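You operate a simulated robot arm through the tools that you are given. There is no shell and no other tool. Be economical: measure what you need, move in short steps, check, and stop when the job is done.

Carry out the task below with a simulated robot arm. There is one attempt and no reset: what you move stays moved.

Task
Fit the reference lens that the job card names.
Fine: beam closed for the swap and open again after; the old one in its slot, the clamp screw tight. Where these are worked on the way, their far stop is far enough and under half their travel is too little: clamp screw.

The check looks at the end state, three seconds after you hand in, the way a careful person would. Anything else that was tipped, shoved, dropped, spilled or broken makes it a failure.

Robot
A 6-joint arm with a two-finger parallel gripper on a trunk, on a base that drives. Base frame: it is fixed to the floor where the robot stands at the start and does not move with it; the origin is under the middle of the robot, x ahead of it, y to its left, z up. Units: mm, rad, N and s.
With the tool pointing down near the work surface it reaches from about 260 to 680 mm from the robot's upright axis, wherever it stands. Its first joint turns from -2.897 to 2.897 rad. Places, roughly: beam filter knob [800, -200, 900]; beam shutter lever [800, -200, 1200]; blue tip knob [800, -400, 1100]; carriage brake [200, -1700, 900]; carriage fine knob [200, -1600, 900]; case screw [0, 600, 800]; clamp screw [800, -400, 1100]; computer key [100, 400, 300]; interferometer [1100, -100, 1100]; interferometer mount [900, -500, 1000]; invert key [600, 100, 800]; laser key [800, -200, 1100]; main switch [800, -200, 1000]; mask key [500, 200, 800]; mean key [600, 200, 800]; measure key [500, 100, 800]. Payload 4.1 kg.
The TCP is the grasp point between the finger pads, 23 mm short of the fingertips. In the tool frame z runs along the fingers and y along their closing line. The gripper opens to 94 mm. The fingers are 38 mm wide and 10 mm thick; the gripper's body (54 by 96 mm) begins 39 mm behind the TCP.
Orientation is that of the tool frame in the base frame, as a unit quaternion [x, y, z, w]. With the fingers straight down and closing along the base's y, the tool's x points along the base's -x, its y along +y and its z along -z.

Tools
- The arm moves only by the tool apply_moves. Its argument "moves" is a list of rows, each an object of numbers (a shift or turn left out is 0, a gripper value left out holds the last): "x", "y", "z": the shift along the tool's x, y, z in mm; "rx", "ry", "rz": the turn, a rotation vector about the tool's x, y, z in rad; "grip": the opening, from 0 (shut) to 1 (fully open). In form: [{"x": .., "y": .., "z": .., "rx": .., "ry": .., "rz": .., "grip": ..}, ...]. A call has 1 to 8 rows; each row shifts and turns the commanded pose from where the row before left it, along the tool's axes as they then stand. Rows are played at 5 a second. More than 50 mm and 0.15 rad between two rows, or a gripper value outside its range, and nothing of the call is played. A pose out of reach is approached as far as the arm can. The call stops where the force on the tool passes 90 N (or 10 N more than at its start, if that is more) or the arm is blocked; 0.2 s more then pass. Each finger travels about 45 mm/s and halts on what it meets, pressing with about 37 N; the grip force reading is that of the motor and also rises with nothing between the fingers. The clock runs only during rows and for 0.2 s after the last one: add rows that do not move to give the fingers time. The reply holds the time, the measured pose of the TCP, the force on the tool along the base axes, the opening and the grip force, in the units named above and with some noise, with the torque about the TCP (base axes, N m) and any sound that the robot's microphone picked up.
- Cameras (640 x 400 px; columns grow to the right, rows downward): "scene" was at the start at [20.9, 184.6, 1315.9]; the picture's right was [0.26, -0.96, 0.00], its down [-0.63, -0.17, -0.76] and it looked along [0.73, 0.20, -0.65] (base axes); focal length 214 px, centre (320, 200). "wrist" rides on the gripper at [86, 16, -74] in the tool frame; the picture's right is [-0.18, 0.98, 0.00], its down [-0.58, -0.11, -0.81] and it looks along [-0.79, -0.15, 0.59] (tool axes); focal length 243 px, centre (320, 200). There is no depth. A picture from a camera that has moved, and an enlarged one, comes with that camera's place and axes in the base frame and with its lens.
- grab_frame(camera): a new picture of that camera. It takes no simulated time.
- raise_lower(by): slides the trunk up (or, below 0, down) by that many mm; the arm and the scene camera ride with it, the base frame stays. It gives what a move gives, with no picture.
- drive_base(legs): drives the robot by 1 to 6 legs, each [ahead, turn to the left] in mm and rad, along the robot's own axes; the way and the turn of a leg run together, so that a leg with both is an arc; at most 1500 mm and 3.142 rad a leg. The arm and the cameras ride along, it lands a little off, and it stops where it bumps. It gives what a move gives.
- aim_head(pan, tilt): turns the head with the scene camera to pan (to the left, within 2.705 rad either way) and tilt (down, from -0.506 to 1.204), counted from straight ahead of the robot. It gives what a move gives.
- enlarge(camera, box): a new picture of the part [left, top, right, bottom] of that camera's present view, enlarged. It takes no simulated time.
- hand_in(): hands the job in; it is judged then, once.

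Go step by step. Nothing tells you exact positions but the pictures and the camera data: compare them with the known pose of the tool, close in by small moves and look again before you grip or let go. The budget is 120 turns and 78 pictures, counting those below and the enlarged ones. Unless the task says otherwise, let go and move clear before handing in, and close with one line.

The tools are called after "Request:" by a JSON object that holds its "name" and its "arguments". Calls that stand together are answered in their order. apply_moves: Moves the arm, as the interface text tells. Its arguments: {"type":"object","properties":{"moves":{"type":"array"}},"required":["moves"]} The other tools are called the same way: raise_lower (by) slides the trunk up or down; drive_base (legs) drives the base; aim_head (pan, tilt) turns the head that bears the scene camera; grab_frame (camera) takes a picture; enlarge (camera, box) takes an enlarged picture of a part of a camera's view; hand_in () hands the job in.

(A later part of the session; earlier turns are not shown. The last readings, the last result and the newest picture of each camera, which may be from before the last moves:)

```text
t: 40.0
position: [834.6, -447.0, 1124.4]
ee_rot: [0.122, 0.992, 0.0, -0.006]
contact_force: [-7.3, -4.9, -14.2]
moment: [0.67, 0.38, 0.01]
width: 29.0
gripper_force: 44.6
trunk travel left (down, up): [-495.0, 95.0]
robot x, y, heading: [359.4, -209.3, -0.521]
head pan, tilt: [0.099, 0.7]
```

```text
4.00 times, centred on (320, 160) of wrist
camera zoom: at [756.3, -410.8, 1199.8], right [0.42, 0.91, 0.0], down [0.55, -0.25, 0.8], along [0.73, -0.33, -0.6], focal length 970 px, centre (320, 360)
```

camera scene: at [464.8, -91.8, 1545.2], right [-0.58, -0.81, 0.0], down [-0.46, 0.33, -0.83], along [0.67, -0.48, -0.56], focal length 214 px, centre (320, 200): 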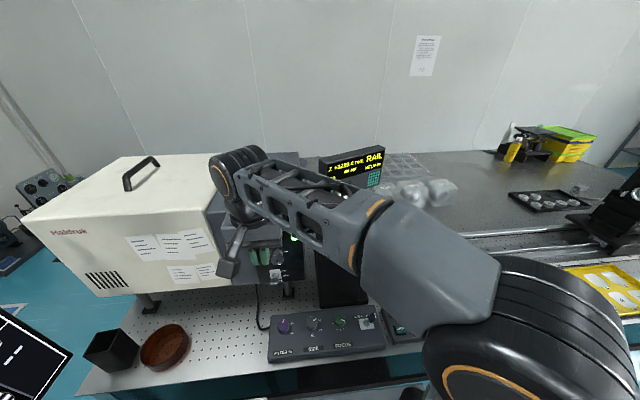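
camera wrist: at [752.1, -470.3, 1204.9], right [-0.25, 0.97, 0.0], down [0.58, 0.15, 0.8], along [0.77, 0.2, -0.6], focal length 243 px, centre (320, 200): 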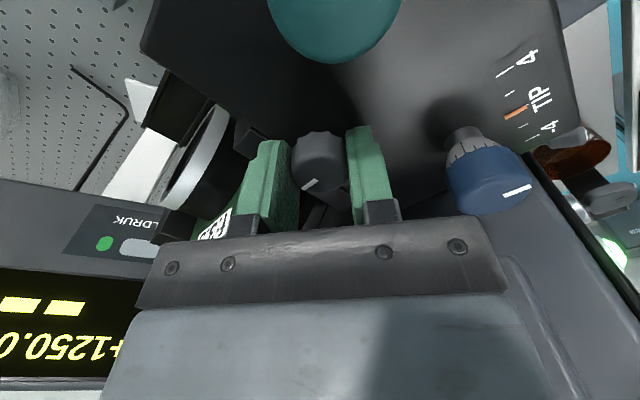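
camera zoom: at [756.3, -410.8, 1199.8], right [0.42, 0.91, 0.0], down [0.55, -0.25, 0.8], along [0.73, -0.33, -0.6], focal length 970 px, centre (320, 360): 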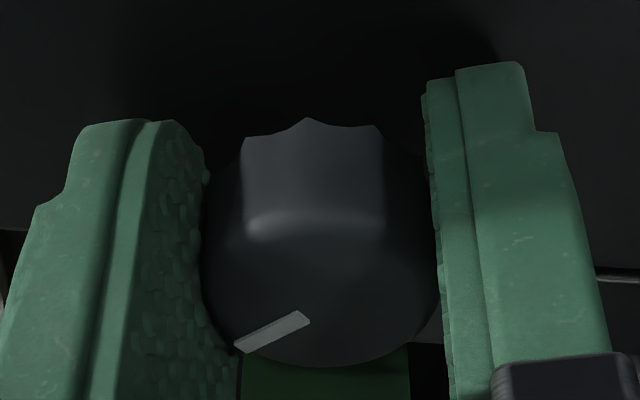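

Clockwise it follows freely without torque, so I continue clockwise to find how far it goes.

Request:
{"name": "apply_moves", "arguments": {"moves": [{"rz": 0.14}, {"rz": 0.14}, {"rz": 0.14}, {"rz": 0.14}, {"rz": 0.14}, {"rz": 0.14}, {"rz": 0.14}]}}

Request:
{"name": "enlarge", "arguments": {"camera": "wrist", "box": [160, 60, 480, 260]}}

```text
t: 41.6
position: [836.1, -445.7, 1123.5]
ee_rot: [0.574, 0.819, -0.003, -0.003]
contact_force: [-4.7, 11.0, -19.1]
moment: [1.14, -0.24, 0.01]
width: 28.9
gripper_force: 45.0
trunk travel left (down, up): [-495.0, 95.0]
robot x, y, heading: [358.2, -213.0, -0.522]
head pan, tilt: [0.099, 0.7]
```

```text
2.00 times, centred on (320, 160) of wrist
camera zoom: at [823.2, -359.2, 1199.2], right [0.99, 0.16, -0.01], down [0.1, -0.58, 0.81], along [0.12, -0.8, -0.59], focal length 485 px, centre (320, 280)
```

zoom: 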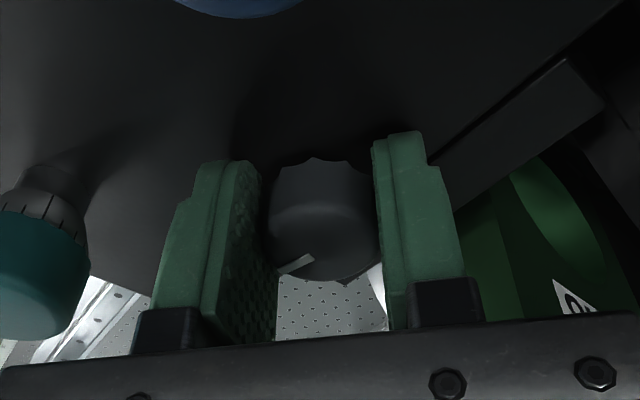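

Still following clockwise, about 90° so far. I regrip and continue.

Request:
{"name": "apply_moves", "arguments": {"moves": [{"grip": 0.5}, {"z": 0}, {"rz": -0.149}, {"rz": -0.149}, {"rz": -0.149}, {"rz": -0.149}, {"rz": -0.149}, {"rz": -0.149}]}}

Request:
{"name": "apply_moves", "arguments": {"moves": [{"rz": -0.149}, {"rz": -0.149}, {"rz": -0.149}, {"grip": 0.0}, {"z": 0}, {"z": 0}, {"z": 0}, {"z": 0}]}}

Request:
{"name": "apply_moves", "arguments": {"moves": [{"rz": 0.14}, {"rz": 0.14}, {"rz": 0.14}, {"rz": 0.14}, {"rz": 0.14}, {"rz": 0.14}, {"rz": 0.14}, {"rz": 0.14}]}}

Request:
{"name": "enlarge", "arguments": {"camera": "wrist", "box": [160, 60, 480, 260]}}

```text
t: 43.4
position: [835.6, -444.8, 1125.0]
ee_rot: [0.162, 0.987, -0.002, -0.005]
contact_force: [-0.7, -0.4, 0.6]
moment: [0.02, 0.01, 0.03]
width: 46.9
gripper_force: 0.0
trunk travel left (down, up): [-495.0, 95.0]
robot x, y, heading: [360.3, -212.5, -0.52]
head pan, tilt: [0.099, 0.7]
```

```text
t: 45.2
position: [835.1, -448.6, 1123.7]
ee_rot: [-0.059, 0.998, -0.001, -0.004]
contact_force: [1.6, -6.8, 2.0]
moment: [0.08, 0.09, 0.01]
width: 28.8
gripper_force: 45.2
trunk travel left (down, up): [-495.0, 95.0]
robot x, y, heading: [364.7, -214.5, -0.52]
head pan, tilt: [0.099, 0.7]
```

```text
t: 47.0
position: [836.6, -447.1, 1123.8]
ee_rot: [0.48, 0.877, -0.003, -0.002]
contact_force: [13.5, -5.7, 11.9]
moment: [1.01, -0.08, 0.0]
width: 28.5
gripper_force: 45.4
trunk travel left (down, up): [-495.0, 95.0]
robot x, y, heading: [368.1, -211.9, -0.521]
head pan, tilt: [0.099, 0.7]
```

```text
2.00 times, centred on (320, 160) of wrist
camera zoom: at [804.5, -365.3, 1199.7], right [0.93, 0.37, -0.01], down [0.23, -0.55, 0.81], along [0.3, -0.75, -0.59], focal length 485 px, centre (320, 280)
```

zoom: 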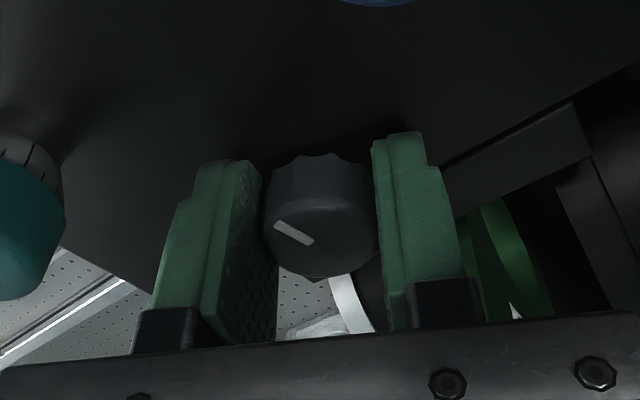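

Now ~150° clockwise, still free. One more regrip and turn.

Request:
{"name": "apply_moves", "arguments": {"moves": [{"grip": 0.5}, {"z": 0}, {"rz": -0.149}, {"rz": -0.149}, {"rz": -0.149}, {"rz": -0.149}, {"rz": -0.149}, {"rz": -0.149}]}}

Request:
{"name": "apply_moves", "arguments": {"moves": [{"rz": -0.149}, {"rz": -0.149}, {"rz": -0.149}, {"grip": 0.0}, {"z": 0}, {"z": 0}, {"z": 0}, {"z": 0}]}}

Request:
{"name": "apply_moves", "arguments": {"moves": [{"rz": 0.14}, {"rz": 0.14}, {"rz": 0.14}, {"rz": 0.14}, {"rz": 0.14}, {"rz": 0.14}, {"rz": 0.14}, {"rz": 0.14}]}}

Request:
{"name": "enlarge", "arguments": {"camera": "wrist", "box": [160, 60, 480, 260]}}

```text
t: 48.8
position: [835.4, -447.5, 1124.7]
ee_rot: [0.051, 0.999, -0.002, -0.004]
contact_force: [0.3, 1.0, 0.4]
moment: [0.02, 0.03, 0.01]
width: 46.8
gripper_force: 0.0
trunk travel left (down, up): [-495.0, 95.0]
robot x, y, heading: [360.2, -211.6, -0.521]
head pan, tilt: [0.099, 0.7]
```

```text
t: 50.6
position: [836.5, -448.4, 1124.1]
ee_rot: [-0.169, 0.986, 0.0, -0.004]
contact_force: [5.3, -9.7, 2.9]
moment: [-0.36, -0.51, 0.0]
width: 28.8
gripper_force: 44.9
trunk travel left (down, up): [-495.0, 95.0]
robot x, y, heading: [363.4, -215.3, -0.525]
head pan, tilt: [0.099, 0.7]
```

```text
t: 52.4
position: [835.8, -446.5, 1123.3]
ee_rot: [0.38, 0.925, -0.003, -0.005]
contact_force: [-0.4, 1.6, -6.5]
moment: [0.55, -0.24, 0.66]
width: 28.7
gripper_force: 44.9
trunk travel left (down, up): [-495.0, 95.0]
robot x, y, heading: [356.3, -216.6, -0.523]
head pan, tilt: [0.099, 0.7]
```

```text
2.00 times, centred on (320, 160) of wrist
camera zoom: at [786.8, -374.3, 1199.2], right [0.82, 0.57, -0.01], down [0.35, -0.49, 0.8], along [0.45, -0.66, -0.6], focal length 485 px, centre (320, 280)
```

zoom: 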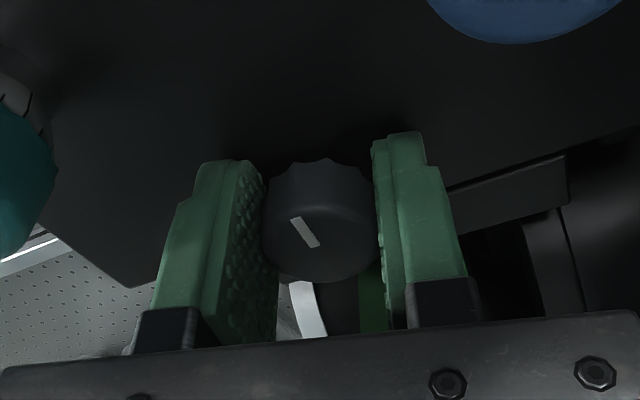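

Torque now resists (+0.66 Nm) — the clockwise end after about 180° of travel. Whether this is loose I'll test on the lens handle: release, square up, rise, and go above the handle.

Request:
{"name": "apply_moves", "arguments": {"moves": [{"grip": 1.0}, {"z": 0}, {"rz": -0.13}, {"rz": -0.128, "z": -20}, {"z": -40}, {"z": -40}, {"x": -40}, {"x": -40}]}}

Request:
{"name": "grab_frame", "arguments": {"camera": "wrist"}}

Request:
{"name": "enlarge", "arguments": {"camera": "scene", "box": [340, 140, 436, 200]}}

```text
t: 54.2
position: [906.5, -488.4, 1220.7]
ee_rot: [0.257, 0.966, -0.001, -0.006]
contact_force: [0.1, 0.9, 0.7]
moment: [0.04, -0.01, 0.0]
width: 94.0
gripper_force: 0.0
trunk travel left (down, up): [-495.0, 95.0]
robot x, y, heading: [363.2, -216.3, -0.524]
head pan, tilt: [0.099, 0.7]
```

```text
33 pictures are left
camera wrist: at [840.1, -432.5, 1296.7], right [0.65, 0.76, -0.01], down [0.46, -0.38, 0.8], along [0.61, -0.52, -0.6], focal length 243 px, centre (320, 200)
```

wrist: 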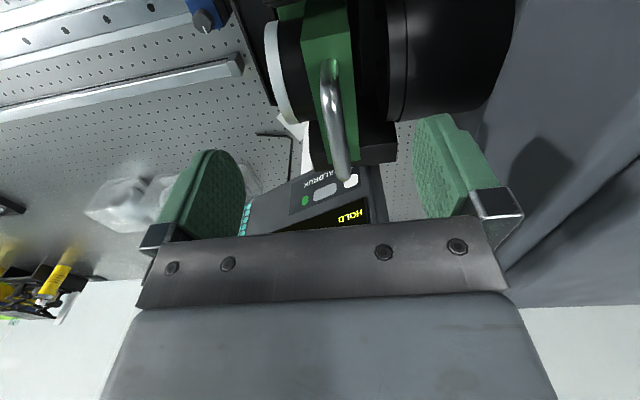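

```text
6.67 times, centred on (388, 170) of scene
camera zoom: at [472.0, -76.6, 1536.6], right [-0.41, -0.91, 0.0], down [-0.59, 0.27, -0.76], along [0.7, -0.31, -0.64], focal length 1430 px, centre (-133, 400)
```

zoom: 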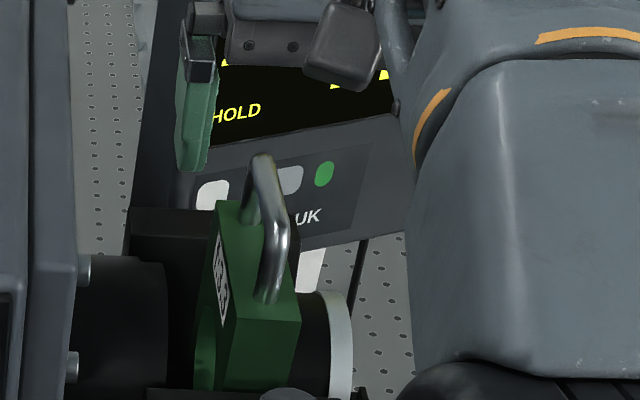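

Handle: bar along x' 1003–1080 at y'≈38, top z≈1170. I center over it, lower, and check.

Request:
{"name": "apply_moves", "arguments": {"moves": [{"x": -14, "y": 8}, {"z": 30}, {"z": 24}, {"z": 0}]}}

Request:
{"name": "grab_frame", "arguments": {"camera": "wrist"}}

```text
t: 55.2
position: [914.5, -488.5, 1170.0]
ee_rot: [0.257, 0.966, -0.003, -0.004]
contact_force: [0.3, -0.1, -0.1]
moment: [0.01, -0.04, 0.0]
width: 93.7
gripper_force: 0.0
out of reach, approached as far as the arm can: row 1
trunk travel left (down, up): [-495.0, 95.0]
robot x, y, heading: [362.5, -216.2, -0.525]
head pan, tilt: [0.099, 0.7]
```

```text
31 pictures are left
camera wrist: at [848.6, -431.1, 1244.6], right [0.65, 0.76, -0.01], down [0.46, -0.38, 0.8], along [0.61, -0.52, -0.6], focal length 243 px, centre (320, 200)
```

wrist: 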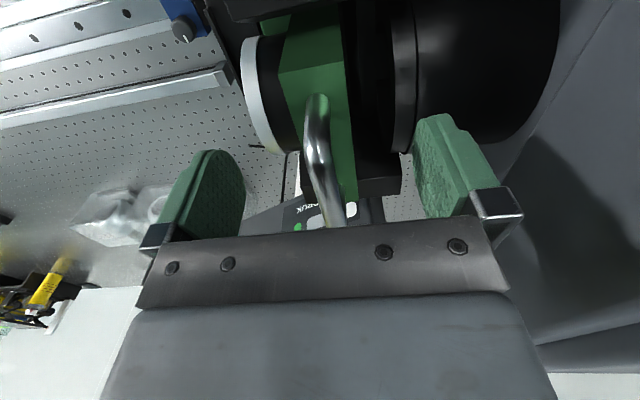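

The hand is at its reach limit here. I pull up and back 50 mm, then drive the base 60 mm closer so that lifting stays within reach.

Request:
{"name": "apply_moves", "arguments": {"moves": [{"z": -45}, {"x": 45}, {"x": 40}, {"z": 0}]}}

Request:
{"name": "drive_base", "arguments": {"legs": [[60, 0.0]]}}

```text
t: 56.2
position: [842.0, -442.5, 1217.0]
ee_rot: [0.257, 0.966, -0.002, -0.005]
contact_force: [0.2, -1.5, -1.1]
moment: [-0.01, 0.01, 0.01]
width: 94.0
gripper_force: 0.0
trunk travel left (down, up): [-495.0, 95.0]
robot x, y, heading: [359.8, -213.4, -0.526]
head pan, tilt: [0.099, 0.7]
```

```text
t: 57.1
position: [896.7, -472.0, 1215.0]
ee_rot: [0.256, 0.967, -0.002, -0.004]
contact_force: [0.6, 0.6, -0.7]
moment: [0.0, 0.0, 0.02]
width: 94.1
gripper_force: 0.1
trunk travel left (down, up): [-495.0, 95.0]
robot x, y, heading: [416.4, -244.7, -0.518]
head pan, tilt: [0.099, 0.7]
```

Now y' is right; I go 30 mm forward, lower onto the bar and check.

Request:
{"name": "apply_moves", "arguments": {"moves": [{"x": -30}, {"z": 30}, {"z": 22}, {"z": 0}]}}

Request:
{"name": "grab_frame", "arguments": {"camera": "wrist"}}

```text
t: 58.1
position: [920.0, -486.3, 1164.3]
ee_rot: [0.256, 0.967, -0.003, -0.005]
contact_force: [-0.1, -0.1, 0.1]
moment: [-0.01, 0.02, 0.02]
width: 93.8
gripper_force: 0.0
trunk travel left (down, up): [-495.0, 95.0]
robot x, y, heading: [413.6, -247.6, -0.529]
head pan, tilt: [0.099, 0.7]
```

```text
30 pictures are left
camera wrist: at [854.7, -430.1, 1239.6], right [0.65, 0.76, -0.01], down [0.46, -0.38, 0.8], along [0.61, -0.52, -0.6], focal length 243 px, centre (320, 200)
```

wrist: 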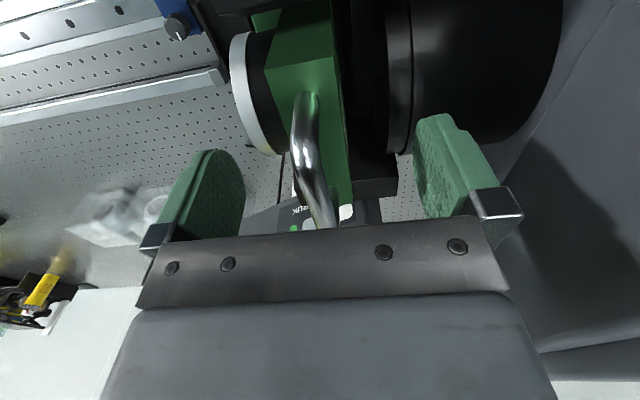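

The bar is centered between the fingers. I close and then try a gentle lift.

Request:
{"name": "apply_moves", "arguments": {"moves": [{"grip": 0.4}, {"z": 0}, {"grip": 0.0}, {"z": 0}, {"z": 0}, {"z": 0}]}}

Request:
{"name": "apply_moves", "arguments": {"moves": [{"z": -4}, {"z": -4}, {"z": -4}]}}

Request:
{"name": "enlarge", "arguments": {"camera": "scene", "box": [310, 130, 438, 210]}}

```text
t: 59.5
position: [921.5, -485.7, 1163.7]
ee_rot: [0.256, 0.967, -0.003, -0.004]
contact_force: [-0.2, -0.5, 0.6]
moment: [0.02, -0.01, 0.03]
width: 11.8
gripper_force: 37.3
trunk travel left (down, up): [-495.0, 95.0]
robot x, y, heading: [417.0, -246.0, -0.525]
head pan, tilt: [0.099, 0.7]
```

```text
t: 60.3
position: [921.5, -488.2, 1174.0]
ee_rot: [0.256, 0.967, -0.002, -0.005]
contact_force: [-0.9, 0.1, -5.6]
moment: [0.03, 0.02, -0.04]
width: 11.7
gripper_force: 36.8
trunk travel left (down, up): [-495.0, 95.0]
robot x, y, heading: [419.0, -245.2, -0.521]
head pan, tilt: [0.099, 0.7]
```

```text
5.00 times, centred on (374, 170) of scene
camera zoom: at [524.7, -106.0, 1536.5], right [-0.41, -0.91, 0.0], down [-0.59, 0.27, -0.76], along [0.7, -0.32, -0.64], focal length 1072 px, centre (50, 350)
```

zoom: 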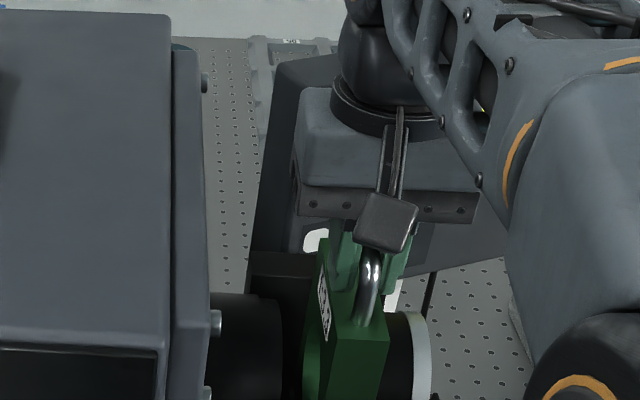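

It lifts with about 6 N, so the clamp is loose. I lift it out with the trunk, then the arm, and look.

Request:
{"name": "raise_lower", "arguments": {"by": 94}}

Request:
{"name": "apply_moves", "arguments": {"moves": [{"z": -30}, {"z": -30}, {"z": -30}, {"z": 0}]}}

Request:
{"name": "grab_frame", "arguments": {"camera": "scene"}}

```text
t: 61.6
position: [920.9, -487.5, 1267.3]
ee_rot: [0.256, 0.967, -0.002, -0.006]
contact_force: [0.2, 0.5, -5.6]
moment: [0.07, 0.02, 0.0]
width: 11.7
gripper_force: 36.9
trunk travel left (down, up): [-589.0, 1.0]
robot x, y, heading: [412.6, -245.9, -0.525]
head pan, tilt: [0.099, 0.7]
```

```text
t: 62.6
position: [921.9, -486.8, 1358.1]
ee_rot: [0.256, 0.967, -0.002, -0.006]
contact_force: [0.2, -0.7, -5.0]
moment: [0.09, 0.03, 0.0]
width: 11.8
gripper_force: 37.0
trunk travel left (down, up): [-589.0, 1.0]
robot x, y, heading: [418.1, -247.9, -0.524]
head pan, tilt: [0.099, 0.7]
```

```text
28 pictures are left
camera scene: at [524.7, -106.1, 1630.5], right [-0.41, -0.91, 0.0], down [-0.59, 0.27, -0.76], along [0.7, -0.32, -0.64], focal length 214 px, centre (320, 200)
```

scene: 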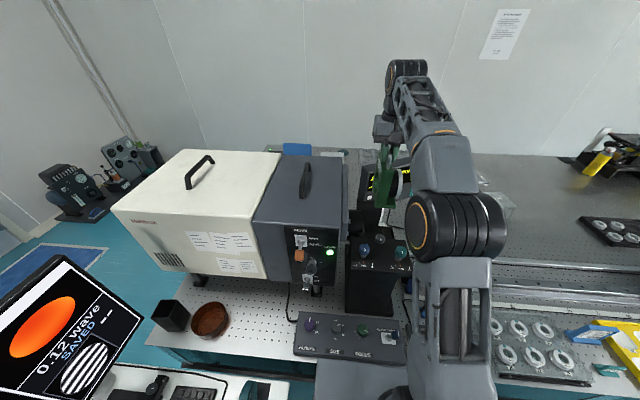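

The old lens is out, hanging clear. I retract it toward the robot, and glance behind before backing away toward the case (slots at about x'−361 for f:3.3, x'−126 for FLAT, y'≈595).

Request:
{"name": "apply_moves", "arguments": {"moves": [{"x": 40}, {"x": 40}, {"x": 40}, {"x": 40}, {"z": 0}]}}

Request:
{"name": "drive_base", "arguments": {"legs": [[-470, 0.0]]}}

Request:
{"name": "aim_head", "arguments": {"pan": 2.6, "tilt": 0.8}}

Request:
{"name": "grab_frame", "arguments": {"camera": "scene"}}

```text
t: 63.8
position: [785.4, -406.4, 1360.5]
ee_rot: [0.257, 0.967, -0.002, -0.004]
contact_force: [-0.7, 0.1, -5.0]
moment: [0.11, 0.02, -0.03]
width: 12.0
gripper_force: 36.8
trunk travel left (down, up): [-589.0, 1.0]
robot x, y, heading: [412.4, -243.2, -0.527]
head pan, tilt: [0.099, 0.7]
```

```text
t: 66.6
position: [374.0, -171.0, 1360.5]
ee_rot: [0.261, 0.965, -0.002, -0.004]
contact_force: [-0.6, 0.5, -5.8]
moment: [0.07, 0.01, 0.0]
width: 11.7
gripper_force: 37.2
trunk travel left (down, up): [-589.0, 1.0]
robot x, y, heading: [8.6, -3.0, -0.536]
head pan, tilt: [0.099, 0.7]
```

```text
t: 68.9
position: [375.0, -170.3, 1360.8]
ee_rot: [0.26, 0.965, -0.003, -0.004]
contact_force: [0.3, 0.1, -5.5]
moment: [0.11, 0.03, 0.0]
width: 11.6
gripper_force: 37.2
trunk travel left (down, up): [-589.0, 1.0]
robot x, y, heading: [8.4, -5.8, -0.532]
head pan, tilt: [2.601, 0.799]
```

```text
27 pictures are left
camera scene: at [2.5, 238.6, 1622.4], right [0.88, 0.47, 0.0], down [0.34, -0.63, -0.7], along [-0.33, 0.61, -0.72], focal length 214 px, centre (320, 200)
```

scene: 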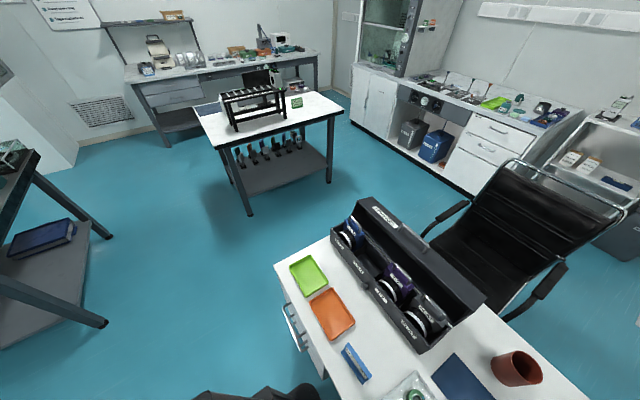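

Floor behind is free. I back up another 245 mm and view the case enlarged.

Request:
{"name": "drive_base", "arguments": {"legs": [[-245, 0.008]]}}

Request:
{"name": "aim_head", "arguments": {"pan": 1.57, "tilt": 0.9}}

Request:
{"name": "enlarge", "arguments": {"camera": "scene", "box": [160, 50, 480, 250]}}

```text
t: 70.7
position: [162.4, -39.7, 1361.1]
ee_rot: [0.253, 0.967, -0.002, -0.004]
contact_force: [0.1, 0.0, -5.0]
moment: [0.09, -0.01, 0.01]
width: 11.6
gripper_force: 36.5
trunk travel left (down, up): [-589.0, 1.0]
robot x, y, heading: [-210.3, 120.2, -0.518]
head pan, tilt: [2.601, 0.799]
```

```text
t: 72.0
position: [163.4, -40.8, 1360.9]
ee_rot: [0.253, 0.967, -0.002, -0.004]
contact_force: [1.0, 0.4, -5.4]
moment: [0.09, 0.02, -0.01]
width: 11.5
gripper_force: 36.7
trunk travel left (down, up): [-589.0, 1.0]
robot x, y, heading: [-209.5, 121.8, -0.516]
head pan, tilt: [1.571, 0.901]
```

```text
2.00 times, centred on (320, 150) of scene
camera zoom: at [-139.3, 358.4, 1614.4], right [0.87, -0.49, 0.0], down [-0.39, -0.68, -0.62], along [0.31, 0.54, -0.78], focal length 429 px, centre (320, 300)
```

zoom: 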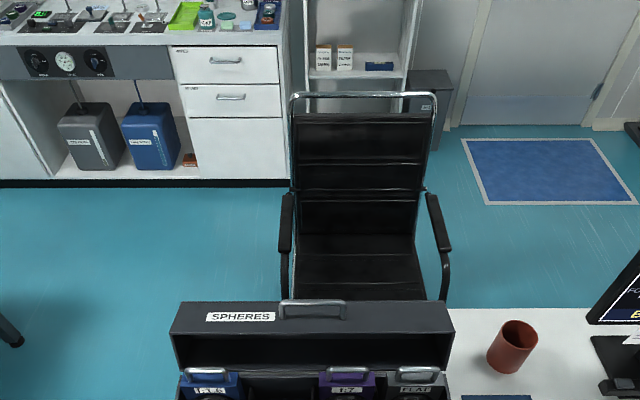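

FLAT handle is at x'−126, y'613, top z≈944; slot pitch 124, so the f:3.3 slot is at x'−373. I swing the lens around to the left at height.

Request:
{"name": "apply_moves", "arguments": {"moves": [{"x": 9, "y": 48}, {"x": 15, "y": 46}, {"x": 18, "y": 46}, {"x": 26, "y": 42}, {"x": 32, "y": 38}, {"x": 36, "y": 34}, {"x": 38, "y": 32}, {"x": 40, "y": 28}]}}

Request:
{"name": "apply_moves", "arguments": {"moves": [{"x": 42, "y": 26}, {"x": 44, "y": 23}, {"x": 45, "y": 20}, {"x": 46, "y": 16}, {"x": 46, "y": 16}, {"x": 46, "y": 16}, {"x": 46, "y": 16}, {"z": 0}]}}

```text
t: 73.8
position: [124.7, 341.7, 1357.8]
ee_rot: [0.254, 0.967, -0.003, -0.004]
contact_force: [-0.7, 0.0, -5.1]
moment: [0.07, 0.06, 0.0]
width: 11.7
gripper_force: 36.5
trunk travel left (down, up): [-589.0, 1.0]
robot x, y, heading: [-208.2, 120.0, -0.516]
head pan, tilt: [1.571, 0.901]
```

```text
t: 75.8
position: [-29.8, 594.1, 1374.6]
ee_rot: [0.301, 0.953, 0.008, -0.006]
contact_force: [0.1, 0.1, -5.8]
moment: [0.03, 0.05, -0.01]
width: 11.5
gripper_force: 37.3
trunk travel left (down, up): [-589.0, 1.0]
robot x, y, heading: [-206.3, 123.7, -0.518]
head pan, tilt: [1.571, 0.901]
stopped in row 8: the arm was blocked; the commanded pose is now the measured one
```

The wrist is at a joint limit when reaching past straight-left. I move the arm back forward, restore the yaw, and instead back the base 240 mm so the slot lies ahead-left.

Request:
{"name": "apply_moves", "arguments": {"moves": [{"x": -46, "y": -10}, {"x": -46, "y": -5, "rx": 0.012, "ry": -0.016, "rz": -0.088}, {"x": -46}, {"x": -46}, {"z": 0}]}}

Request:
{"name": "drive_base", "arguments": {"legs": [[-240, -0.005]]}}

Request:
{"name": "raise_lower", "arguments": {"by": -200}}

Request:
{"name": "grab_frame", "arguments": {"camera": "scene"}}

```text
t: 77.0
position: [113.7, 483.2, 1375.5]
ee_rot: [0.258, 0.966, 0.0, 0.0]
contact_force: [0.5, 0.0, -5.3]
moment: [0.07, 0.08, 0.02]
width: 11.7
gripper_force: 36.6
trunk travel left (down, up): [-589.0, 1.0]
robot x, y, heading: [-204.0, 117.4, -0.518]
head pan, tilt: [1.571, 0.901]
```

```text
t: 78.8
position: [-90.0, 600.6, 1374.7]
ee_rot: [0.261, 0.965, 0.001, 0.001]
contact_force: [-1.4, 0.9, -5.7]
moment: [0.07, 0.01, 0.02]
width: 11.6
gripper_force: 36.6
trunk travel left (down, up): [-589.0, 1.0]
robot x, y, heading: [-413.5, 238.5, -0.529]
head pan, tilt: [1.571, 0.901]
```

```text
t: 80.9
position: [-90.6, 599.7, 1174.7]
ee_rot: [0.26, 0.966, 0.001, 0.001]
contact_force: [0.6, 0.5, -5.4]
moment: [0.08, 0.06, 0.01]
width: 11.7
gripper_force: 36.9
trunk travel left (down, up): [-389.0, 201.0]
robot x, y, heading: [-413.7, 239.7, -0.52]
head pan, tilt: [1.571, 0.901]
```

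```text
25 pictures are left
camera scene: at [-344.6, 477.1, 1414.4], right [0.87, -0.5, 0.0], down [-0.39, -0.68, -0.62], along [0.31, 0.54, -0.78], focal length 214 px, centre (320, 200)
```

scene: 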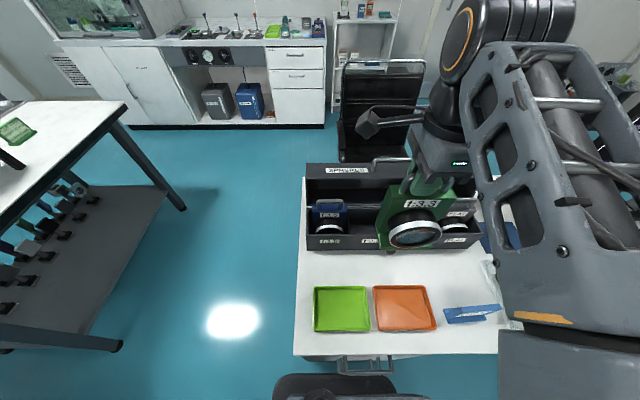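

The lens label faces the front as in the case. I move it over the f:3.3 slot and look from both cameras.

Request:
{"name": "apply_moves", "arguments": {"moves": [{"x": -2.5, "y": 46}, {"x": -2.5, "y": 46}, {"y": 46}, {"z": 0}]}}

Request:
{"name": "enlarge", "arguments": {"camera": "scene", "box": [290, 120, 514, 260]}}

Request:
{"name": "grab_frame", "arguments": {"camera": "wrist"}}

```text
t: 81.9
position: [-56.3, 656.1, 1144.4]
ee_rot: [0.26, 0.966, 0.001, 0.001]
contact_force: [0.2, 0.8, -6.7]
moment: [0.08, 0.04, 0.02]
width: 11.7
gripper_force: 36.8
out of reach, approached as far as the arm can: row 2, 3
trunk travel left (down, up): [-389.0, 201.0]
robot x, y, heading: [-418.6, 239.6, -0.525]
head pan, tilt: [1.571, 0.901]
```

```text
2.86 times, centred on (402, 190) of scene
camera zoom: at [-344.2, 477.7, 1414.2], right [0.87, -0.5, 0.0], down [-0.39, -0.68, -0.62], along [0.31, 0.54, -0.78], focal length 613 px, centre (86, 229)
```

zoom: 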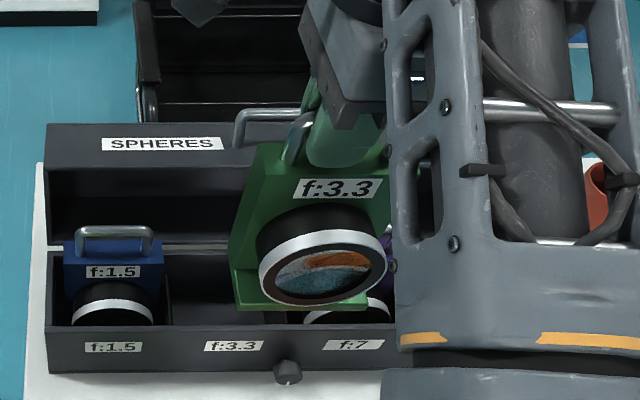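

```text
23 pictures are left
camera wrist: at [-121.8, 713.8, 1220.8], right [0.65, 0.76, 0.0], down [0.45, -0.39, 0.81], along [0.61, -0.53, -0.59], focal length 243 px, centre (320, 200)
```

wrist: 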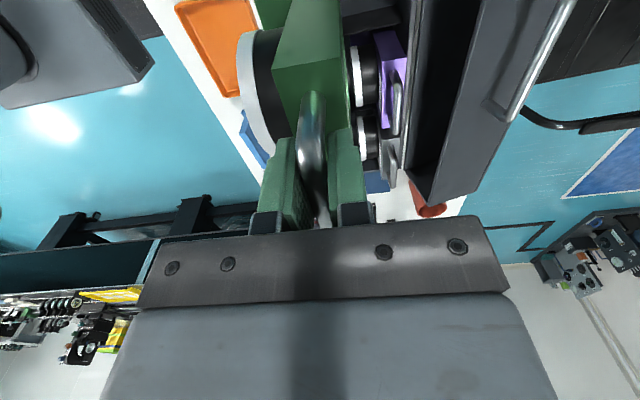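

The reach limit depends on hand height relative to the trunk. I raise the trunk 90 mm, drop the arm by as much, then extend.

Request:
{"name": "raise_lower", "arguments": {"by": 90}}

Request:
{"name": "apply_moves", "arguments": {"moves": [{"z": 40}, {"z": 40}, {"z": 0}]}}

```text
t: 83.2
position: [-55.5, 656.5, 1234.7]
ee_rot: [0.261, 0.965, 0.0, 0.001]
contact_force: [-0.2, 0.1, -4.8]
moment: [0.03, 0.04, 0.02]
width: 11.6
gripper_force: 37.1
trunk travel left (down, up): [-479.0, 111.0]
robot x, y, heading: [-415.9, 237.8, -0.521]
head pan, tilt: [1.571, 0.901]
```

```text
t: 84.0
position: [-55.8, 653.5, 1154.1]
ee_rot: [0.259, 0.966, 0.001, 0.002]
contact_force: [0.3, -0.3, -5.8]
moment: [0.07, 0.04, -0.01]
width: 11.4
gripper_force: 36.5
trunk travel left (down, up): [-479.0, 111.0]
robot x, y, heading: [-410.9, 238.8, -0.526]
head pan, tilt: [1.571, 0.901]
```

Now I extend 75 mm over the slot and look.

Request:
{"name": "apply_moves", "arguments": {"moves": [{"x": -2, "y": 38}, {"y": 37}, {"z": 0}]}}

Request:
{"name": "enlarge", "arguments": {"camera": "scene", "box": [290, 120, 514, 260]}}

Request:
{"name": "grab_frame", "arguments": {"camera": "wrist"}}

```text
t: 84.8
position: [-31.2, 701.4, 1146.2]
ee_rot: [0.261, 0.965, 0.0, 0.001]
contact_force: [0.1, 0.2, -6.2]
moment: [0.09, 0.05, 0.02]
width: 11.8
gripper_force: 37.0
out of reach, approached as far as the arm can: row 2
trunk travel left (down, up): [-479.0, 111.0]
robot x, y, heading: [-415.7, 239.7, -0.519]
head pan, tilt: [1.571, 0.901]
```

```text
2.86 times, centred on (402, 190) of scene
camera zoom: at [-343.7, 478.6, 1504.0], right [0.87, -0.5, 0.0], down [-0.39, -0.68, -0.62], along [0.31, 0.54, -0.78], focal length 613 px, centre (86, 229)
```

zoom: 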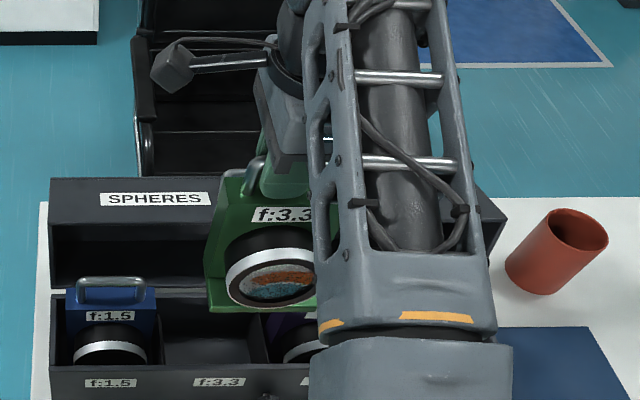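

```text
21 pictures are left
camera wrist: at [-97.0, 759.4, 1221.2], right [0.65, 0.76, 0.0], down [0.45, -0.39, 0.81], along [0.61, -0.53, -0.59], focal length 243 px, centre (320, 200)
```

wrist: 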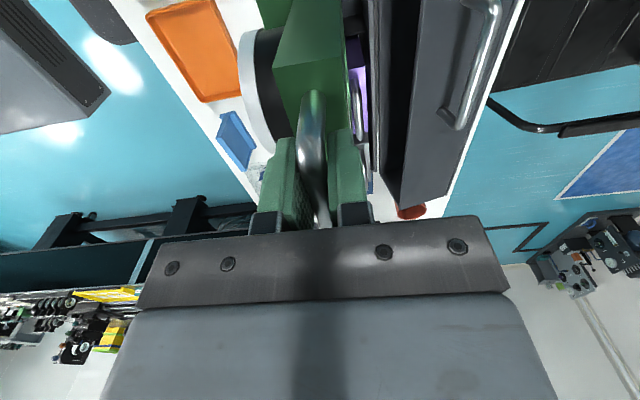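

The lens is nearly over the slot; lateral estimates disagree by ~10 mm. I lower to just above the case rim, extend, and look again.

Request:
{"name": "apply_moves", "arguments": {"moves": [{"z": 40, "x": 4}, {"z": 40}, {"y": 21}, {"z": 10}, {"z": 0}]}}

Request:
{"name": "enlarge", "arguments": {"camera": "scene", "box": [290, 160, 450, 260]}}

```text
t: 86.0
position: [-22.3, 719.4, 1060.3]
ee_rot: [0.26, 0.966, 0.001, 0.001]
contact_force: [-1.0, -0.1, -5.3]
moment: [0.07, 0.03, -0.05]
width: 11.5
gripper_force: 37.2
trunk travel left (down, up): [-479.0, 111.0]
robot x, y, heading: [-412.1, 240.8, -0.524]
head pan, tilt: [1.571, 0.901]
```

```text
4.00 times, centred on (370, 210) of scene
camera zoom: at [-344.6, 477.1, 1504.3], right [0.87, -0.5, 0.0], down [-0.39, -0.68, -0.62], along [0.31, 0.54, -0.78], focal length 858 px, centre (120, 160)
```

zoom: 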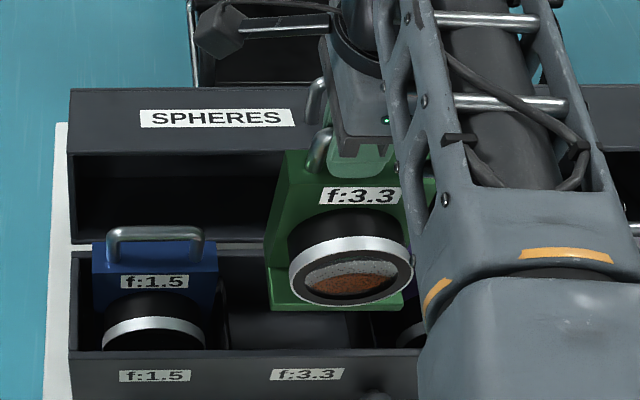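

In this view the held lens must go ~12 mm toward the f:1.5 side. I shift, lower 60 mm, and check again.

Request:
{"name": "apply_moves", "arguments": {"moves": [{"x": 12, "y": 2}, {"z": 30}, {"z": 30}, {"z": 0}]}}

Request:
{"name": "enlarge", "arguments": {"camera": "scene", "box": [290, 160, 450, 260]}}

```text
t: 87.0
position: [-30.3, 727.0, 998.7]
ee_rot: [0.261, 0.965, 0.001, 0.001]
contact_force: [0.6, -0.1, -4.8]
moment: [0.06, 0.03, 0.0]
width: 11.8
gripper_force: 37.1
trunk travel left (down, up): [-479.0, 111.0]
robot x, y, heading: [-413.5, 241.2, -0.521]
head pan, tilt: [1.571, 0.901]
```

```text
4.00 times, centred on (370, 210) of scene
camera zoom: at [-344.5, 477.4, 1504.3], right [0.87, -0.5, 0.0], down [-0.39, -0.68, -0.62], along [0.31, 0.54, -0.78], focal length 858 px, centre (120, 160)
```

zoom: 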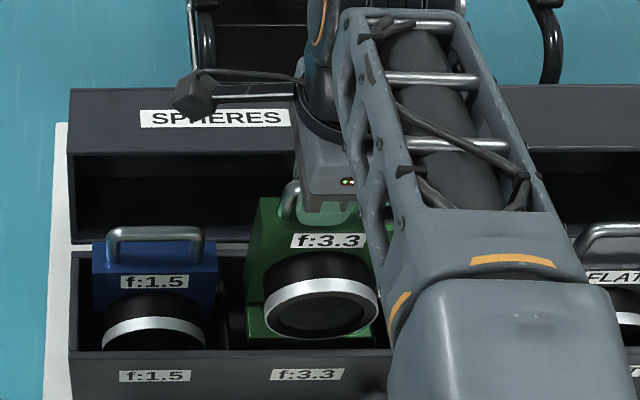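

The lens is entering its slot aligned (≈2 mm). I continue down in small steps until it seats.

Request:
{"name": "apply_moves", "arguments": {"moves": [{"z": 20, "x": 2}, {"z": 15}, {"z": 10}, {"z": 5}, {"z": 4}, {"z": 0}]}}

```text
t: 88.4
position: [-30.7, 727.3, 946.4]
ee_rot: [0.261, 0.965, 0.001, 0.001]
contact_force: [0.1, 0.1, -5.6]
moment: [0.11, 0.06, -0.01]
width: 11.8
gripper_force: 36.7
trunk travel left (down, up): [-479.0, 111.0]
robot x, y, heading: [-412.7, 237.8, -0.52]
head pan, tilt: [1.571, 0.901]
```

Request:
{"name": "apply_moves", "arguments": {"moves": [{"z": 3}, {"z": 3}, {"z": 3}, {"z": 0}]}}

Request:
{"name": "enlarge", "arguments": {"camera": "scene", "box": [290, 160, 450, 260]}}

```text
t: 89.4
position: [-31.4, 726.9, 935.9]
ee_rot: [0.26, 0.966, 0.001, 0.001]
contact_force: [-0.4, -0.5, -4.9]
moment: [0.05, 0.03, -0.01]
width: 11.5
gripper_force: 37.6
trunk travel left (down, up): [-479.0, 111.0]
robot x, y, heading: [-415.2, 240.3, -0.522]
head pan, tilt: [1.571, 0.901]
```

```text
4.00 times, centred on (370, 210) of scene
camera zoom: at [-344.4, 477.3, 1504.3], right [0.87, -0.5, 0.0], down [-0.39, -0.68, -0.62], along [0.31, 0.54, -0.78], focal length 858 px, centre (120, 160)
```

zoom: 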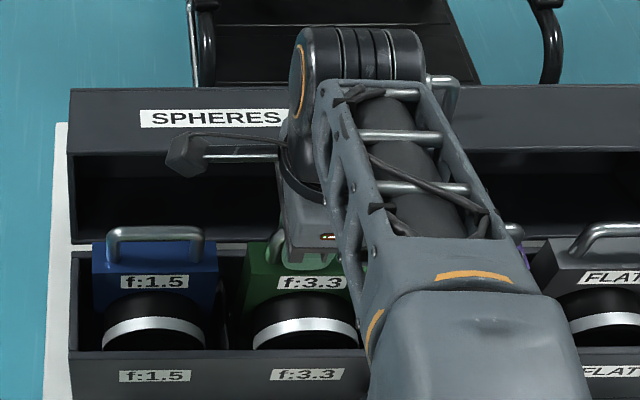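

Nearly level with its neighbour; I go down a few more mm until the weight comes off.

Request:
{"name": "apply_moves", "arguments": {"moves": [{"z": 2}, {"z": 2}, {"z": 0}]}}

```text
t: 90.2
position: [-31.3, 728.0, 932.0]
ee_rot: [0.261, 0.965, 0.001, 0.001]
contact_force: [-0.5, -0.4, -4.9]
moment: [0.06, 0.05, 0.02]
width: 11.8
gripper_force: 37.6
trunk travel left (down, up): [-479.0, 111.0]
robot x, y, heading: [-414.4, 239.1, -0.525]
head pan, tilt: [1.571, 0.901]
```

Request:
{"name": "apply_moves", "arguments": {"moves": [{"z": 2}, {"z": 2}, {"z": 2}, {"z": 0}]}}

```text
t: 91.2
position: [-31.6, 726.7, 928.9]
ee_rot: [0.261, 0.965, 0.003, 0.002]
contact_force: [5.7, 5.4, 24.9]
moment: [-0.03, 0.07, 0.01]
width: 11.7
gripper_force: 37.1
trunk travel left (down, up): [-479.0, 111.0]
robot x, y, heading: [-414.2, 237.8, -0.526]
head pan, tilt: [1.571, 0.901]
```

Seated at z≈930. I back off the press, release, and lift away.

Request:
{"name": "apply_moves", "arguments": {"moves": [{"z": -2}, {"grip": 0.45}, {"z": 0}, {"z": 0}, {"z": -30}, {"z": -40}, {"z": -40}, {"z": 0}]}}

Request:
{"name": "apply_moves", "arguments": {"moves": [{"z": -30}, {"y": -40}, {"y": -45}, {"y": -45}, {"z": 0}]}}

Request:
{"name": "drive_base", "arguments": {"legs": [[235, 0.0]]}}

Request:
{"name": "grab_frame", "arguments": {"camera": "scene"}}

```text
t: 93.0
position: [-32.6, 727.5, 1040.6]
ee_rot: [0.261, 0.965, 0.002, 0.002]
contact_force: [-0.5, 0.0, -0.3]
moment: [-0.01, -0.03, 0.0]
width: 42.4
gripper_force: 0.0
trunk travel left (down, up): [-479.0, 111.0]
robot x, y, heading: [-413.0, 242.0, -0.524]
head pan, tilt: [1.571, 0.901]
```

```text
t: 94.2
position: [-97.3, 613.4, 1067.8]
ee_rot: [0.261, 0.965, 0.002, 0.001]
contact_force: [-0.1, 0.6, 0.1]
moment: [0.04, 0.0, 0.04]
width: 42.4
gripper_force: 0.0
trunk travel left (down, up): [-479.0, 111.0]
robot x, y, heading: [-414.8, 238.9, -0.523]
head pan, tilt: [1.571, 0.901]
```

```text
t: 95.9
position: [103.0, 496.3, 1068.4]
ee_rot: [0.262, 0.965, 0.001, 0.002]
contact_force: [0.7, -0.4, 0.3]
moment: [-0.01, 0.06, -0.01]
width: 41.9
gripper_force: 0.1
trunk travel left (down, up): [-479.0, 111.0]
robot x, y, heading: [-214.3, 125.5, -0.526]
head pan, tilt: [1.571, 0.901]
```

```text
17 pictures are left
camera scene: at [-144.2, 360.9, 1504.4], right [0.87, -0.5, 0.0], down [-0.39, -0.68, -0.62], along [0.31, 0.54, -0.78], focal length 214 px, centre (320, 200)
```

scene: 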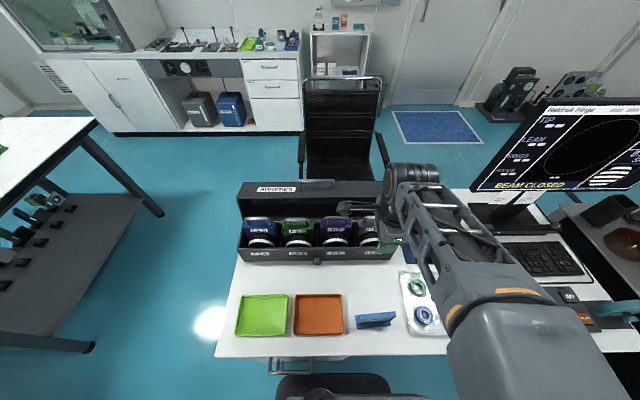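

f:3.3 sits in its slot and the monitor says BEAM CLOSED. I move over the FLAT handle and look with the wrist camera.

Request:
{"name": "apply_moves", "arguments": {"moves": [{"x": -17, "y": 44, "grip": 0.7}, {"y": 44}, {"y": 44}, {"z": 40}, {"z": 30}, {"z": 0}]}}

Request:
{"name": "grab_frame", "arguments": {"camera": "wrist"}}

Request:
{"name": "enlarge", "arguments": {"camera": "scene", "box": [230, 170, 422, 290]}}

```text
t: 97.3
position: [183.7, 602.8, 1001.7]
ee_rot: [0.262, 0.965, 0.001, 0.001]
contact_force: [0.0, 0.2, 0.1]
moment: [-0.02, -0.02, 0.0]
width: 66.0
gripper_force: 0.0
trunk travel left (down, up): [-479.0, 111.0]
robot x, y, heading: [-214.8, 126.0, -0.523]
head pan, tilt: [1.571, 0.901]
```

```text
16 pictures are left
camera wrist: at [117.1, 660.5, 1076.7], right [0.65, 0.76, 0.0], down [0.45, -0.39, 0.81], along [0.61, -0.53, -0.59], focal length 243 px, centre (320, 200)
```

wrist: 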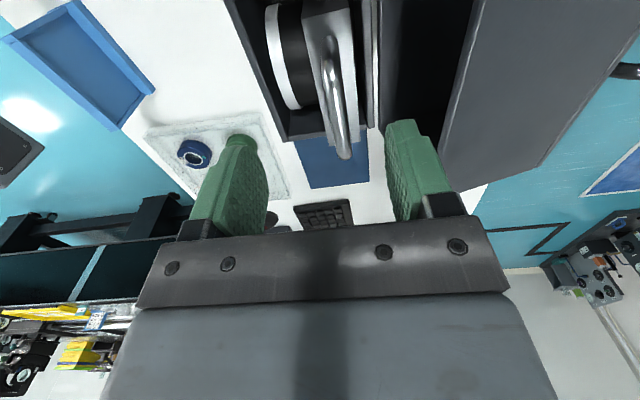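

```text
3.33 times, centred on (326, 230) of scene
camera zoom: at [-144.2, 361.4, 1504.3], right [0.87, -0.5, 0.0], down [-0.39, -0.68, -0.62], along [0.31, 0.54, -0.78], focal length 715 px, centre (300, 100)
```

zoom: 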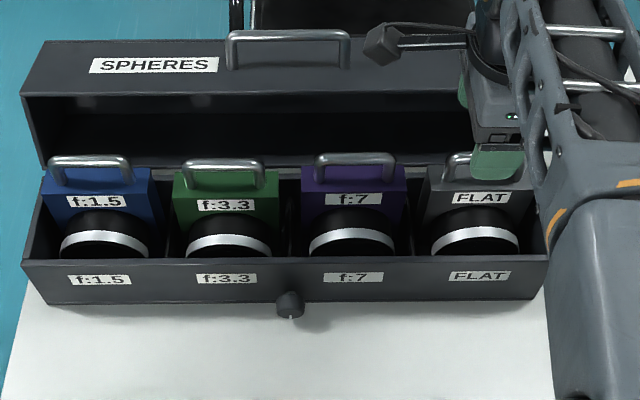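

FLAT's handle is at y'≈622, centered near x'−140. I shift 8 mm, lower, and check before gripping.

Request:
{"name": "apply_moves", "arguments": {"moves": [{"y": 8, "x": 0.5}, {"z": 30}, {"z": 25}, {"z": 15}, {"z": 0}]}}

Request:
{"name": "grab_frame", "arguments": {"camera": "wrist"}}

```text
t: 98.5
position: [186.6, 611.5, 930.7]
ee_rot: [0.261, 0.965, 0.001, 0.001]
contact_force: [0.0, 0.0, -0.4]
moment: [-0.02, 0.0, -0.04]
width: 65.8
gripper_force: 0.1
trunk travel left (down, up): [-479.0, 111.0]
robot x, y, heading: [-213.9, 120.2, -0.522]
head pan, tilt: [1.571, 0.901]
```

```text
14 pictures are left
camera wrist: at [119.6, 668.8, 1005.7], right [0.65, 0.76, 0.0], down [0.45, -0.39, 0.81], along [0.61, -0.53, -0.59], focal length 243 px, centre (320, 200)
```

wrist: 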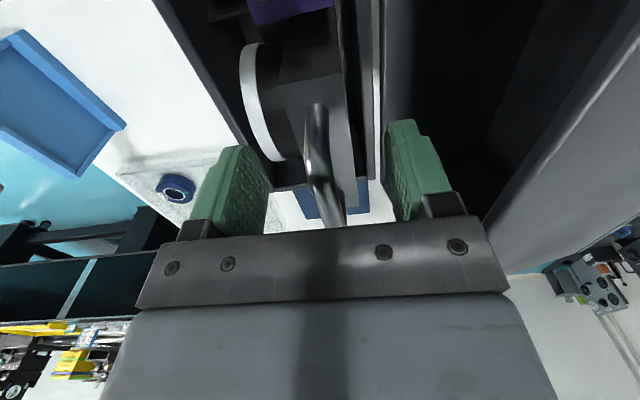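

Compared with the earlier grip, the bar is ~4 mm further in both axes. I correct, close, then lift gently.

Request:
{"name": "apply_moves", "arguments": {"moves": [{"y": 3.5, "x": -4}, {"z": 0, "grip": 0.3}, {"z": 0}, {"grip": 0.0}, {"z": 0}, {"z": 0}, {"z": 0}]}}

Request:
{"name": "apply_moves", "arguments": {"moves": [{"z": -5}, {"z": -10}, {"z": -15}, {"z": 0}]}}

Request:
{"name": "enlarge", "arguments": {"camera": "wrist", "box": [200, 60, 440, 210]}}

```text
t: 100.1
position: [191.7, 612.5, 928.5]
ee_rot: [0.261, 0.965, 0.001, 0.002]
contact_force: [0.9, 0.2, 1.5]
moment: [-0.04, 0.12, -0.14]
width: 11.5
gripper_force: 36.9
trunk travel left (down, up): [-479.0, 111.0]
robot x, y, heading: [-211.8, 127.3, -0.522]
head pan, tilt: [1.571, 0.901]
```

```text
t: 101.1
position: [192.3, 611.7, 959.3]
ee_rot: [0.261, 0.965, 0.0, 0.0]
contact_force: [-0.1, 0.0, -5.1]
moment: [0.06, 0.04, 0.01]
width: 11.7
gripper_force: 37.1
trunk travel left (down, up): [-479.0, 111.0]
robot x, y, heading: [-213.0, 124.1, -0.522]
head pan, tilt: [1.571, 0.901]
```

```text
2.67 times, centred on (320, 135) of wrist
camera zoom: at [126.2, 669.0, 1034.0], right [0.65, 0.76, 0.0], down [0.45, -0.39, 0.81], along [0.61, -0.53, -0.59], focal length 647 px, centre (320, 373)
```

zoom: 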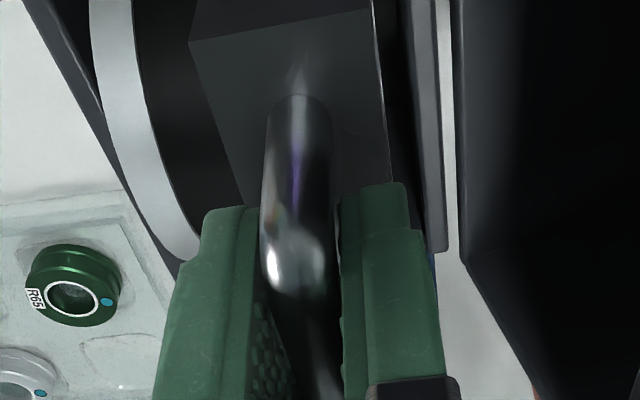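

The grip matches the earlier one. I lift the FLAT out high, retract and swing back to the front.

Request:
{"name": "apply_moves", "arguments": {"moves": [{"z": -35}, {"z": -45}, {"z": -45}, {"z": -45}, {"z": 0}]}}

Request:
{"name": "apply_moves", "arguments": {"moves": [{"y": -45}, {"y": -45}, {"y": -40}, {"x": -45, "y": -20}, {"x": -44, "y": -23}, {"x": -42, "y": -26}, {"x": -40, "y": -28}, {"z": 0}]}}

Request:
{"name": "raise_lower", "arguments": {"by": 110}}

```text
t: 102.3
position: [178.4, 591.8, 1121.2]
ee_rot: [0.26, 0.965, 0.001, 0.001]
contact_force: [-0.1, 0.3, -4.1]
moment: [0.1, 0.06, 0.0]
width: 12.0
gripper_force: 37.0
out of reach, approached as far as the arm can: row 3, 4
trunk travel left (down, up): [-479.0, 111.0]
robot x, y, heading: [-214.0, 120.7, -0.523]
head pan, tilt: [1.571, 0.901]
```

```text
t: 104.1
position: [278.7, 475.3, 1159.7]
ee_rot: [0.259, 0.966, -0.001, -0.001]
contact_force: [0.1, -0.1, -5.9]
moment: [0.09, 0.04, -0.01]
width: 11.7
gripper_force: 36.3
out of reach, approached as far as the arm can: row 1, 2, 3, 4, 5, 6, 7
trunk travel left (down, up): [-479.0, 111.0]
robot x, y, heading: [-211.0, 123.8, -0.521]
head pan, tilt: [1.571, 0.901]
```

```text
t: 105.5
position: [279.8, 474.6, 1269.1]
ee_rot: [0.261, 0.965, -0.001, 0.0]
contact_force: [-0.5, -0.5, -4.9]
moment: [0.09, 0.06, 0.02]
width: 11.7
gripper_force: 36.7
trunk travel left (down, up): [-589.0, 1.0]
robot x, y, heading: [-213.6, 121.7, -0.521]
head pan, tilt: [1.571, 0.901]
```

The reported pose doesn't match my count; I check with a null move and see if it drifts.

Request:
{"name": "apply_moves", "arguments": {"moves": [{"z": 0}, {"z": 0}]}}

Request:
{"name": "grab_frame", "arguments": {"camera": "scene"}}

```text
t: 106.2
position: [279.8, 475.0, 1269.2]
ee_rot: [0.261, 0.965, -0.001, 0.0]
contact_force: [0.5, -0.7, -5.1]
moment: [0.12, 0.0, 0.04]
width: 11.9
gripper_force: 36.8
trunk travel left (down, up): [-589.0, 1.0]
robot x, y, heading: [-213.8, 118.9, -0.525]
head pan, tilt: [1.571, 0.901]
```

```text
12 pictures are left
camera scene: at [-144.0, 361.4, 1614.3], right [0.87, -0.5, 0.0], down [-0.39, -0.68, -0.62], along [0.31, 0.54, -0.78], focal length 214 px, centre (320, 200)
```

scene: 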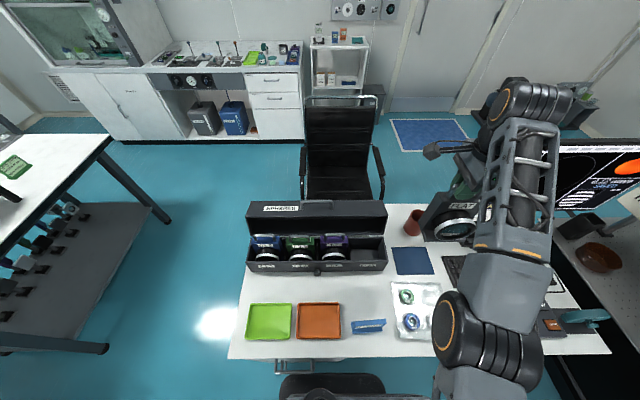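

The FLAT is held clear above the desk. I retract toward the robot and continue the swing to the front.

Request:
{"name": "apply_moves", "arguments": {"moves": [{"y": -45}, {"y": -45}, {"y": -45}, {"y": -45}, {"x": -20, "y": -40}, {"x": -25, "y": -40}, {"x": -25, "y": -40}, {"z": 0}]}}

Request:
{"name": "apply_moves", "arguments": {"moves": [{"x": -20, "y": -42}, {"x": -20, "y": -42}, {"x": -15, "y": -44}, {"x": -10, "y": -45}, {"z": -30}, {"z": -30}, {"z": -25}, {"z": 0}]}}

```text
t: 108.0
position: [283.9, 258.0, 1283.7]
ee_rot: [0.26, 0.966, 0.0, 0.0]
contact_force: [-1.2, -0.7, -5.5]
moment: [0.12, 0.04, -0.02]
width: 11.8
gripper_force: 36.5
out of reach, approached as far as the arm can: row 1, 2, 3, 4
trunk travel left (down, up): [-589.0, 1.0]
robot x, y, heading: [-212.8, 123.4, -0.524]
head pan, tilt: [1.571, 0.901]
```

```text
t: 109.8
position: [251.7, 77.9, 1371.2]
ee_rot: [0.26, 0.966, -0.001, -0.001]
contact_force: [-0.4, 0.1, -4.8]
moment: [0.11, 0.04, -0.01]
width: 11.6
gripper_force: 37.4
trunk travel left (down, up): [-589.0, 1.0]
robot x, y, heading: [-213.2, 123.2, -0.524]
head pan, tilt: [1.571, 0.901]
```

Now I bring it straight ahead of the robot and drive forward to the mount position in two legs.

Request:
{"name": "apply_moves", "arguments": {"moves": [{"y": -45, "x": 6}, {"y": -45, "x": 6}, {"y": -45, "x": 6}, {"y": -18}, {"z": 0}]}}

Request:
{"name": "drive_base", "arguments": {"legs": [[480, 0.0], [240, 0.0]]}}

Request:
{"name": "aim_head", "arguments": {"pan": 0.1, "tilt": 0.75}}

```text
t: 111.0
position: [160.7, -48.1, 1370.4]
ee_rot: [0.261, 0.965, -0.001, -0.001]
contact_force: [-0.9, -0.7, -4.7]
moment: [0.11, 0.05, 0.04]
width: 12.0
gripper_force: 37.1
trunk travel left (down, up): [-589.0, 1.0]
robot x, y, heading: [-213.8, 122.6, -0.522]
head pan, tilt: [1.571, 0.901]
```

```text
t: 115.1
position: [763.5, -405.2, 1369.8]
ee_rot: [0.265, 0.964, -0.001, -0.001]
contact_force: [0.6, 0.2, -5.6]
moment: [0.08, 0.07, -0.02]
width: 12.0
gripper_force: 36.6
trunk travel left (down, up): [-589.0, 1.0]
robot x, y, heading: [386.5, -227.1, -0.532]
head pan, tilt: [1.571, 0.901]
```

```text
t: 116.7
position: [762.9, -403.9, 1372.1]
ee_rot: [0.265, 0.964, -0.001, 0.0]
contact_force: [0.1, -0.2, -5.5]
moment: [0.08, 0.04, -0.02]
width: 11.5
gripper_force: 36.8
trunk travel left (down, up): [-589.0, 1.0]
robot x, y, heading: [383.5, -231.0, -0.535]
head pan, tilt: [0.099, 0.75]
```

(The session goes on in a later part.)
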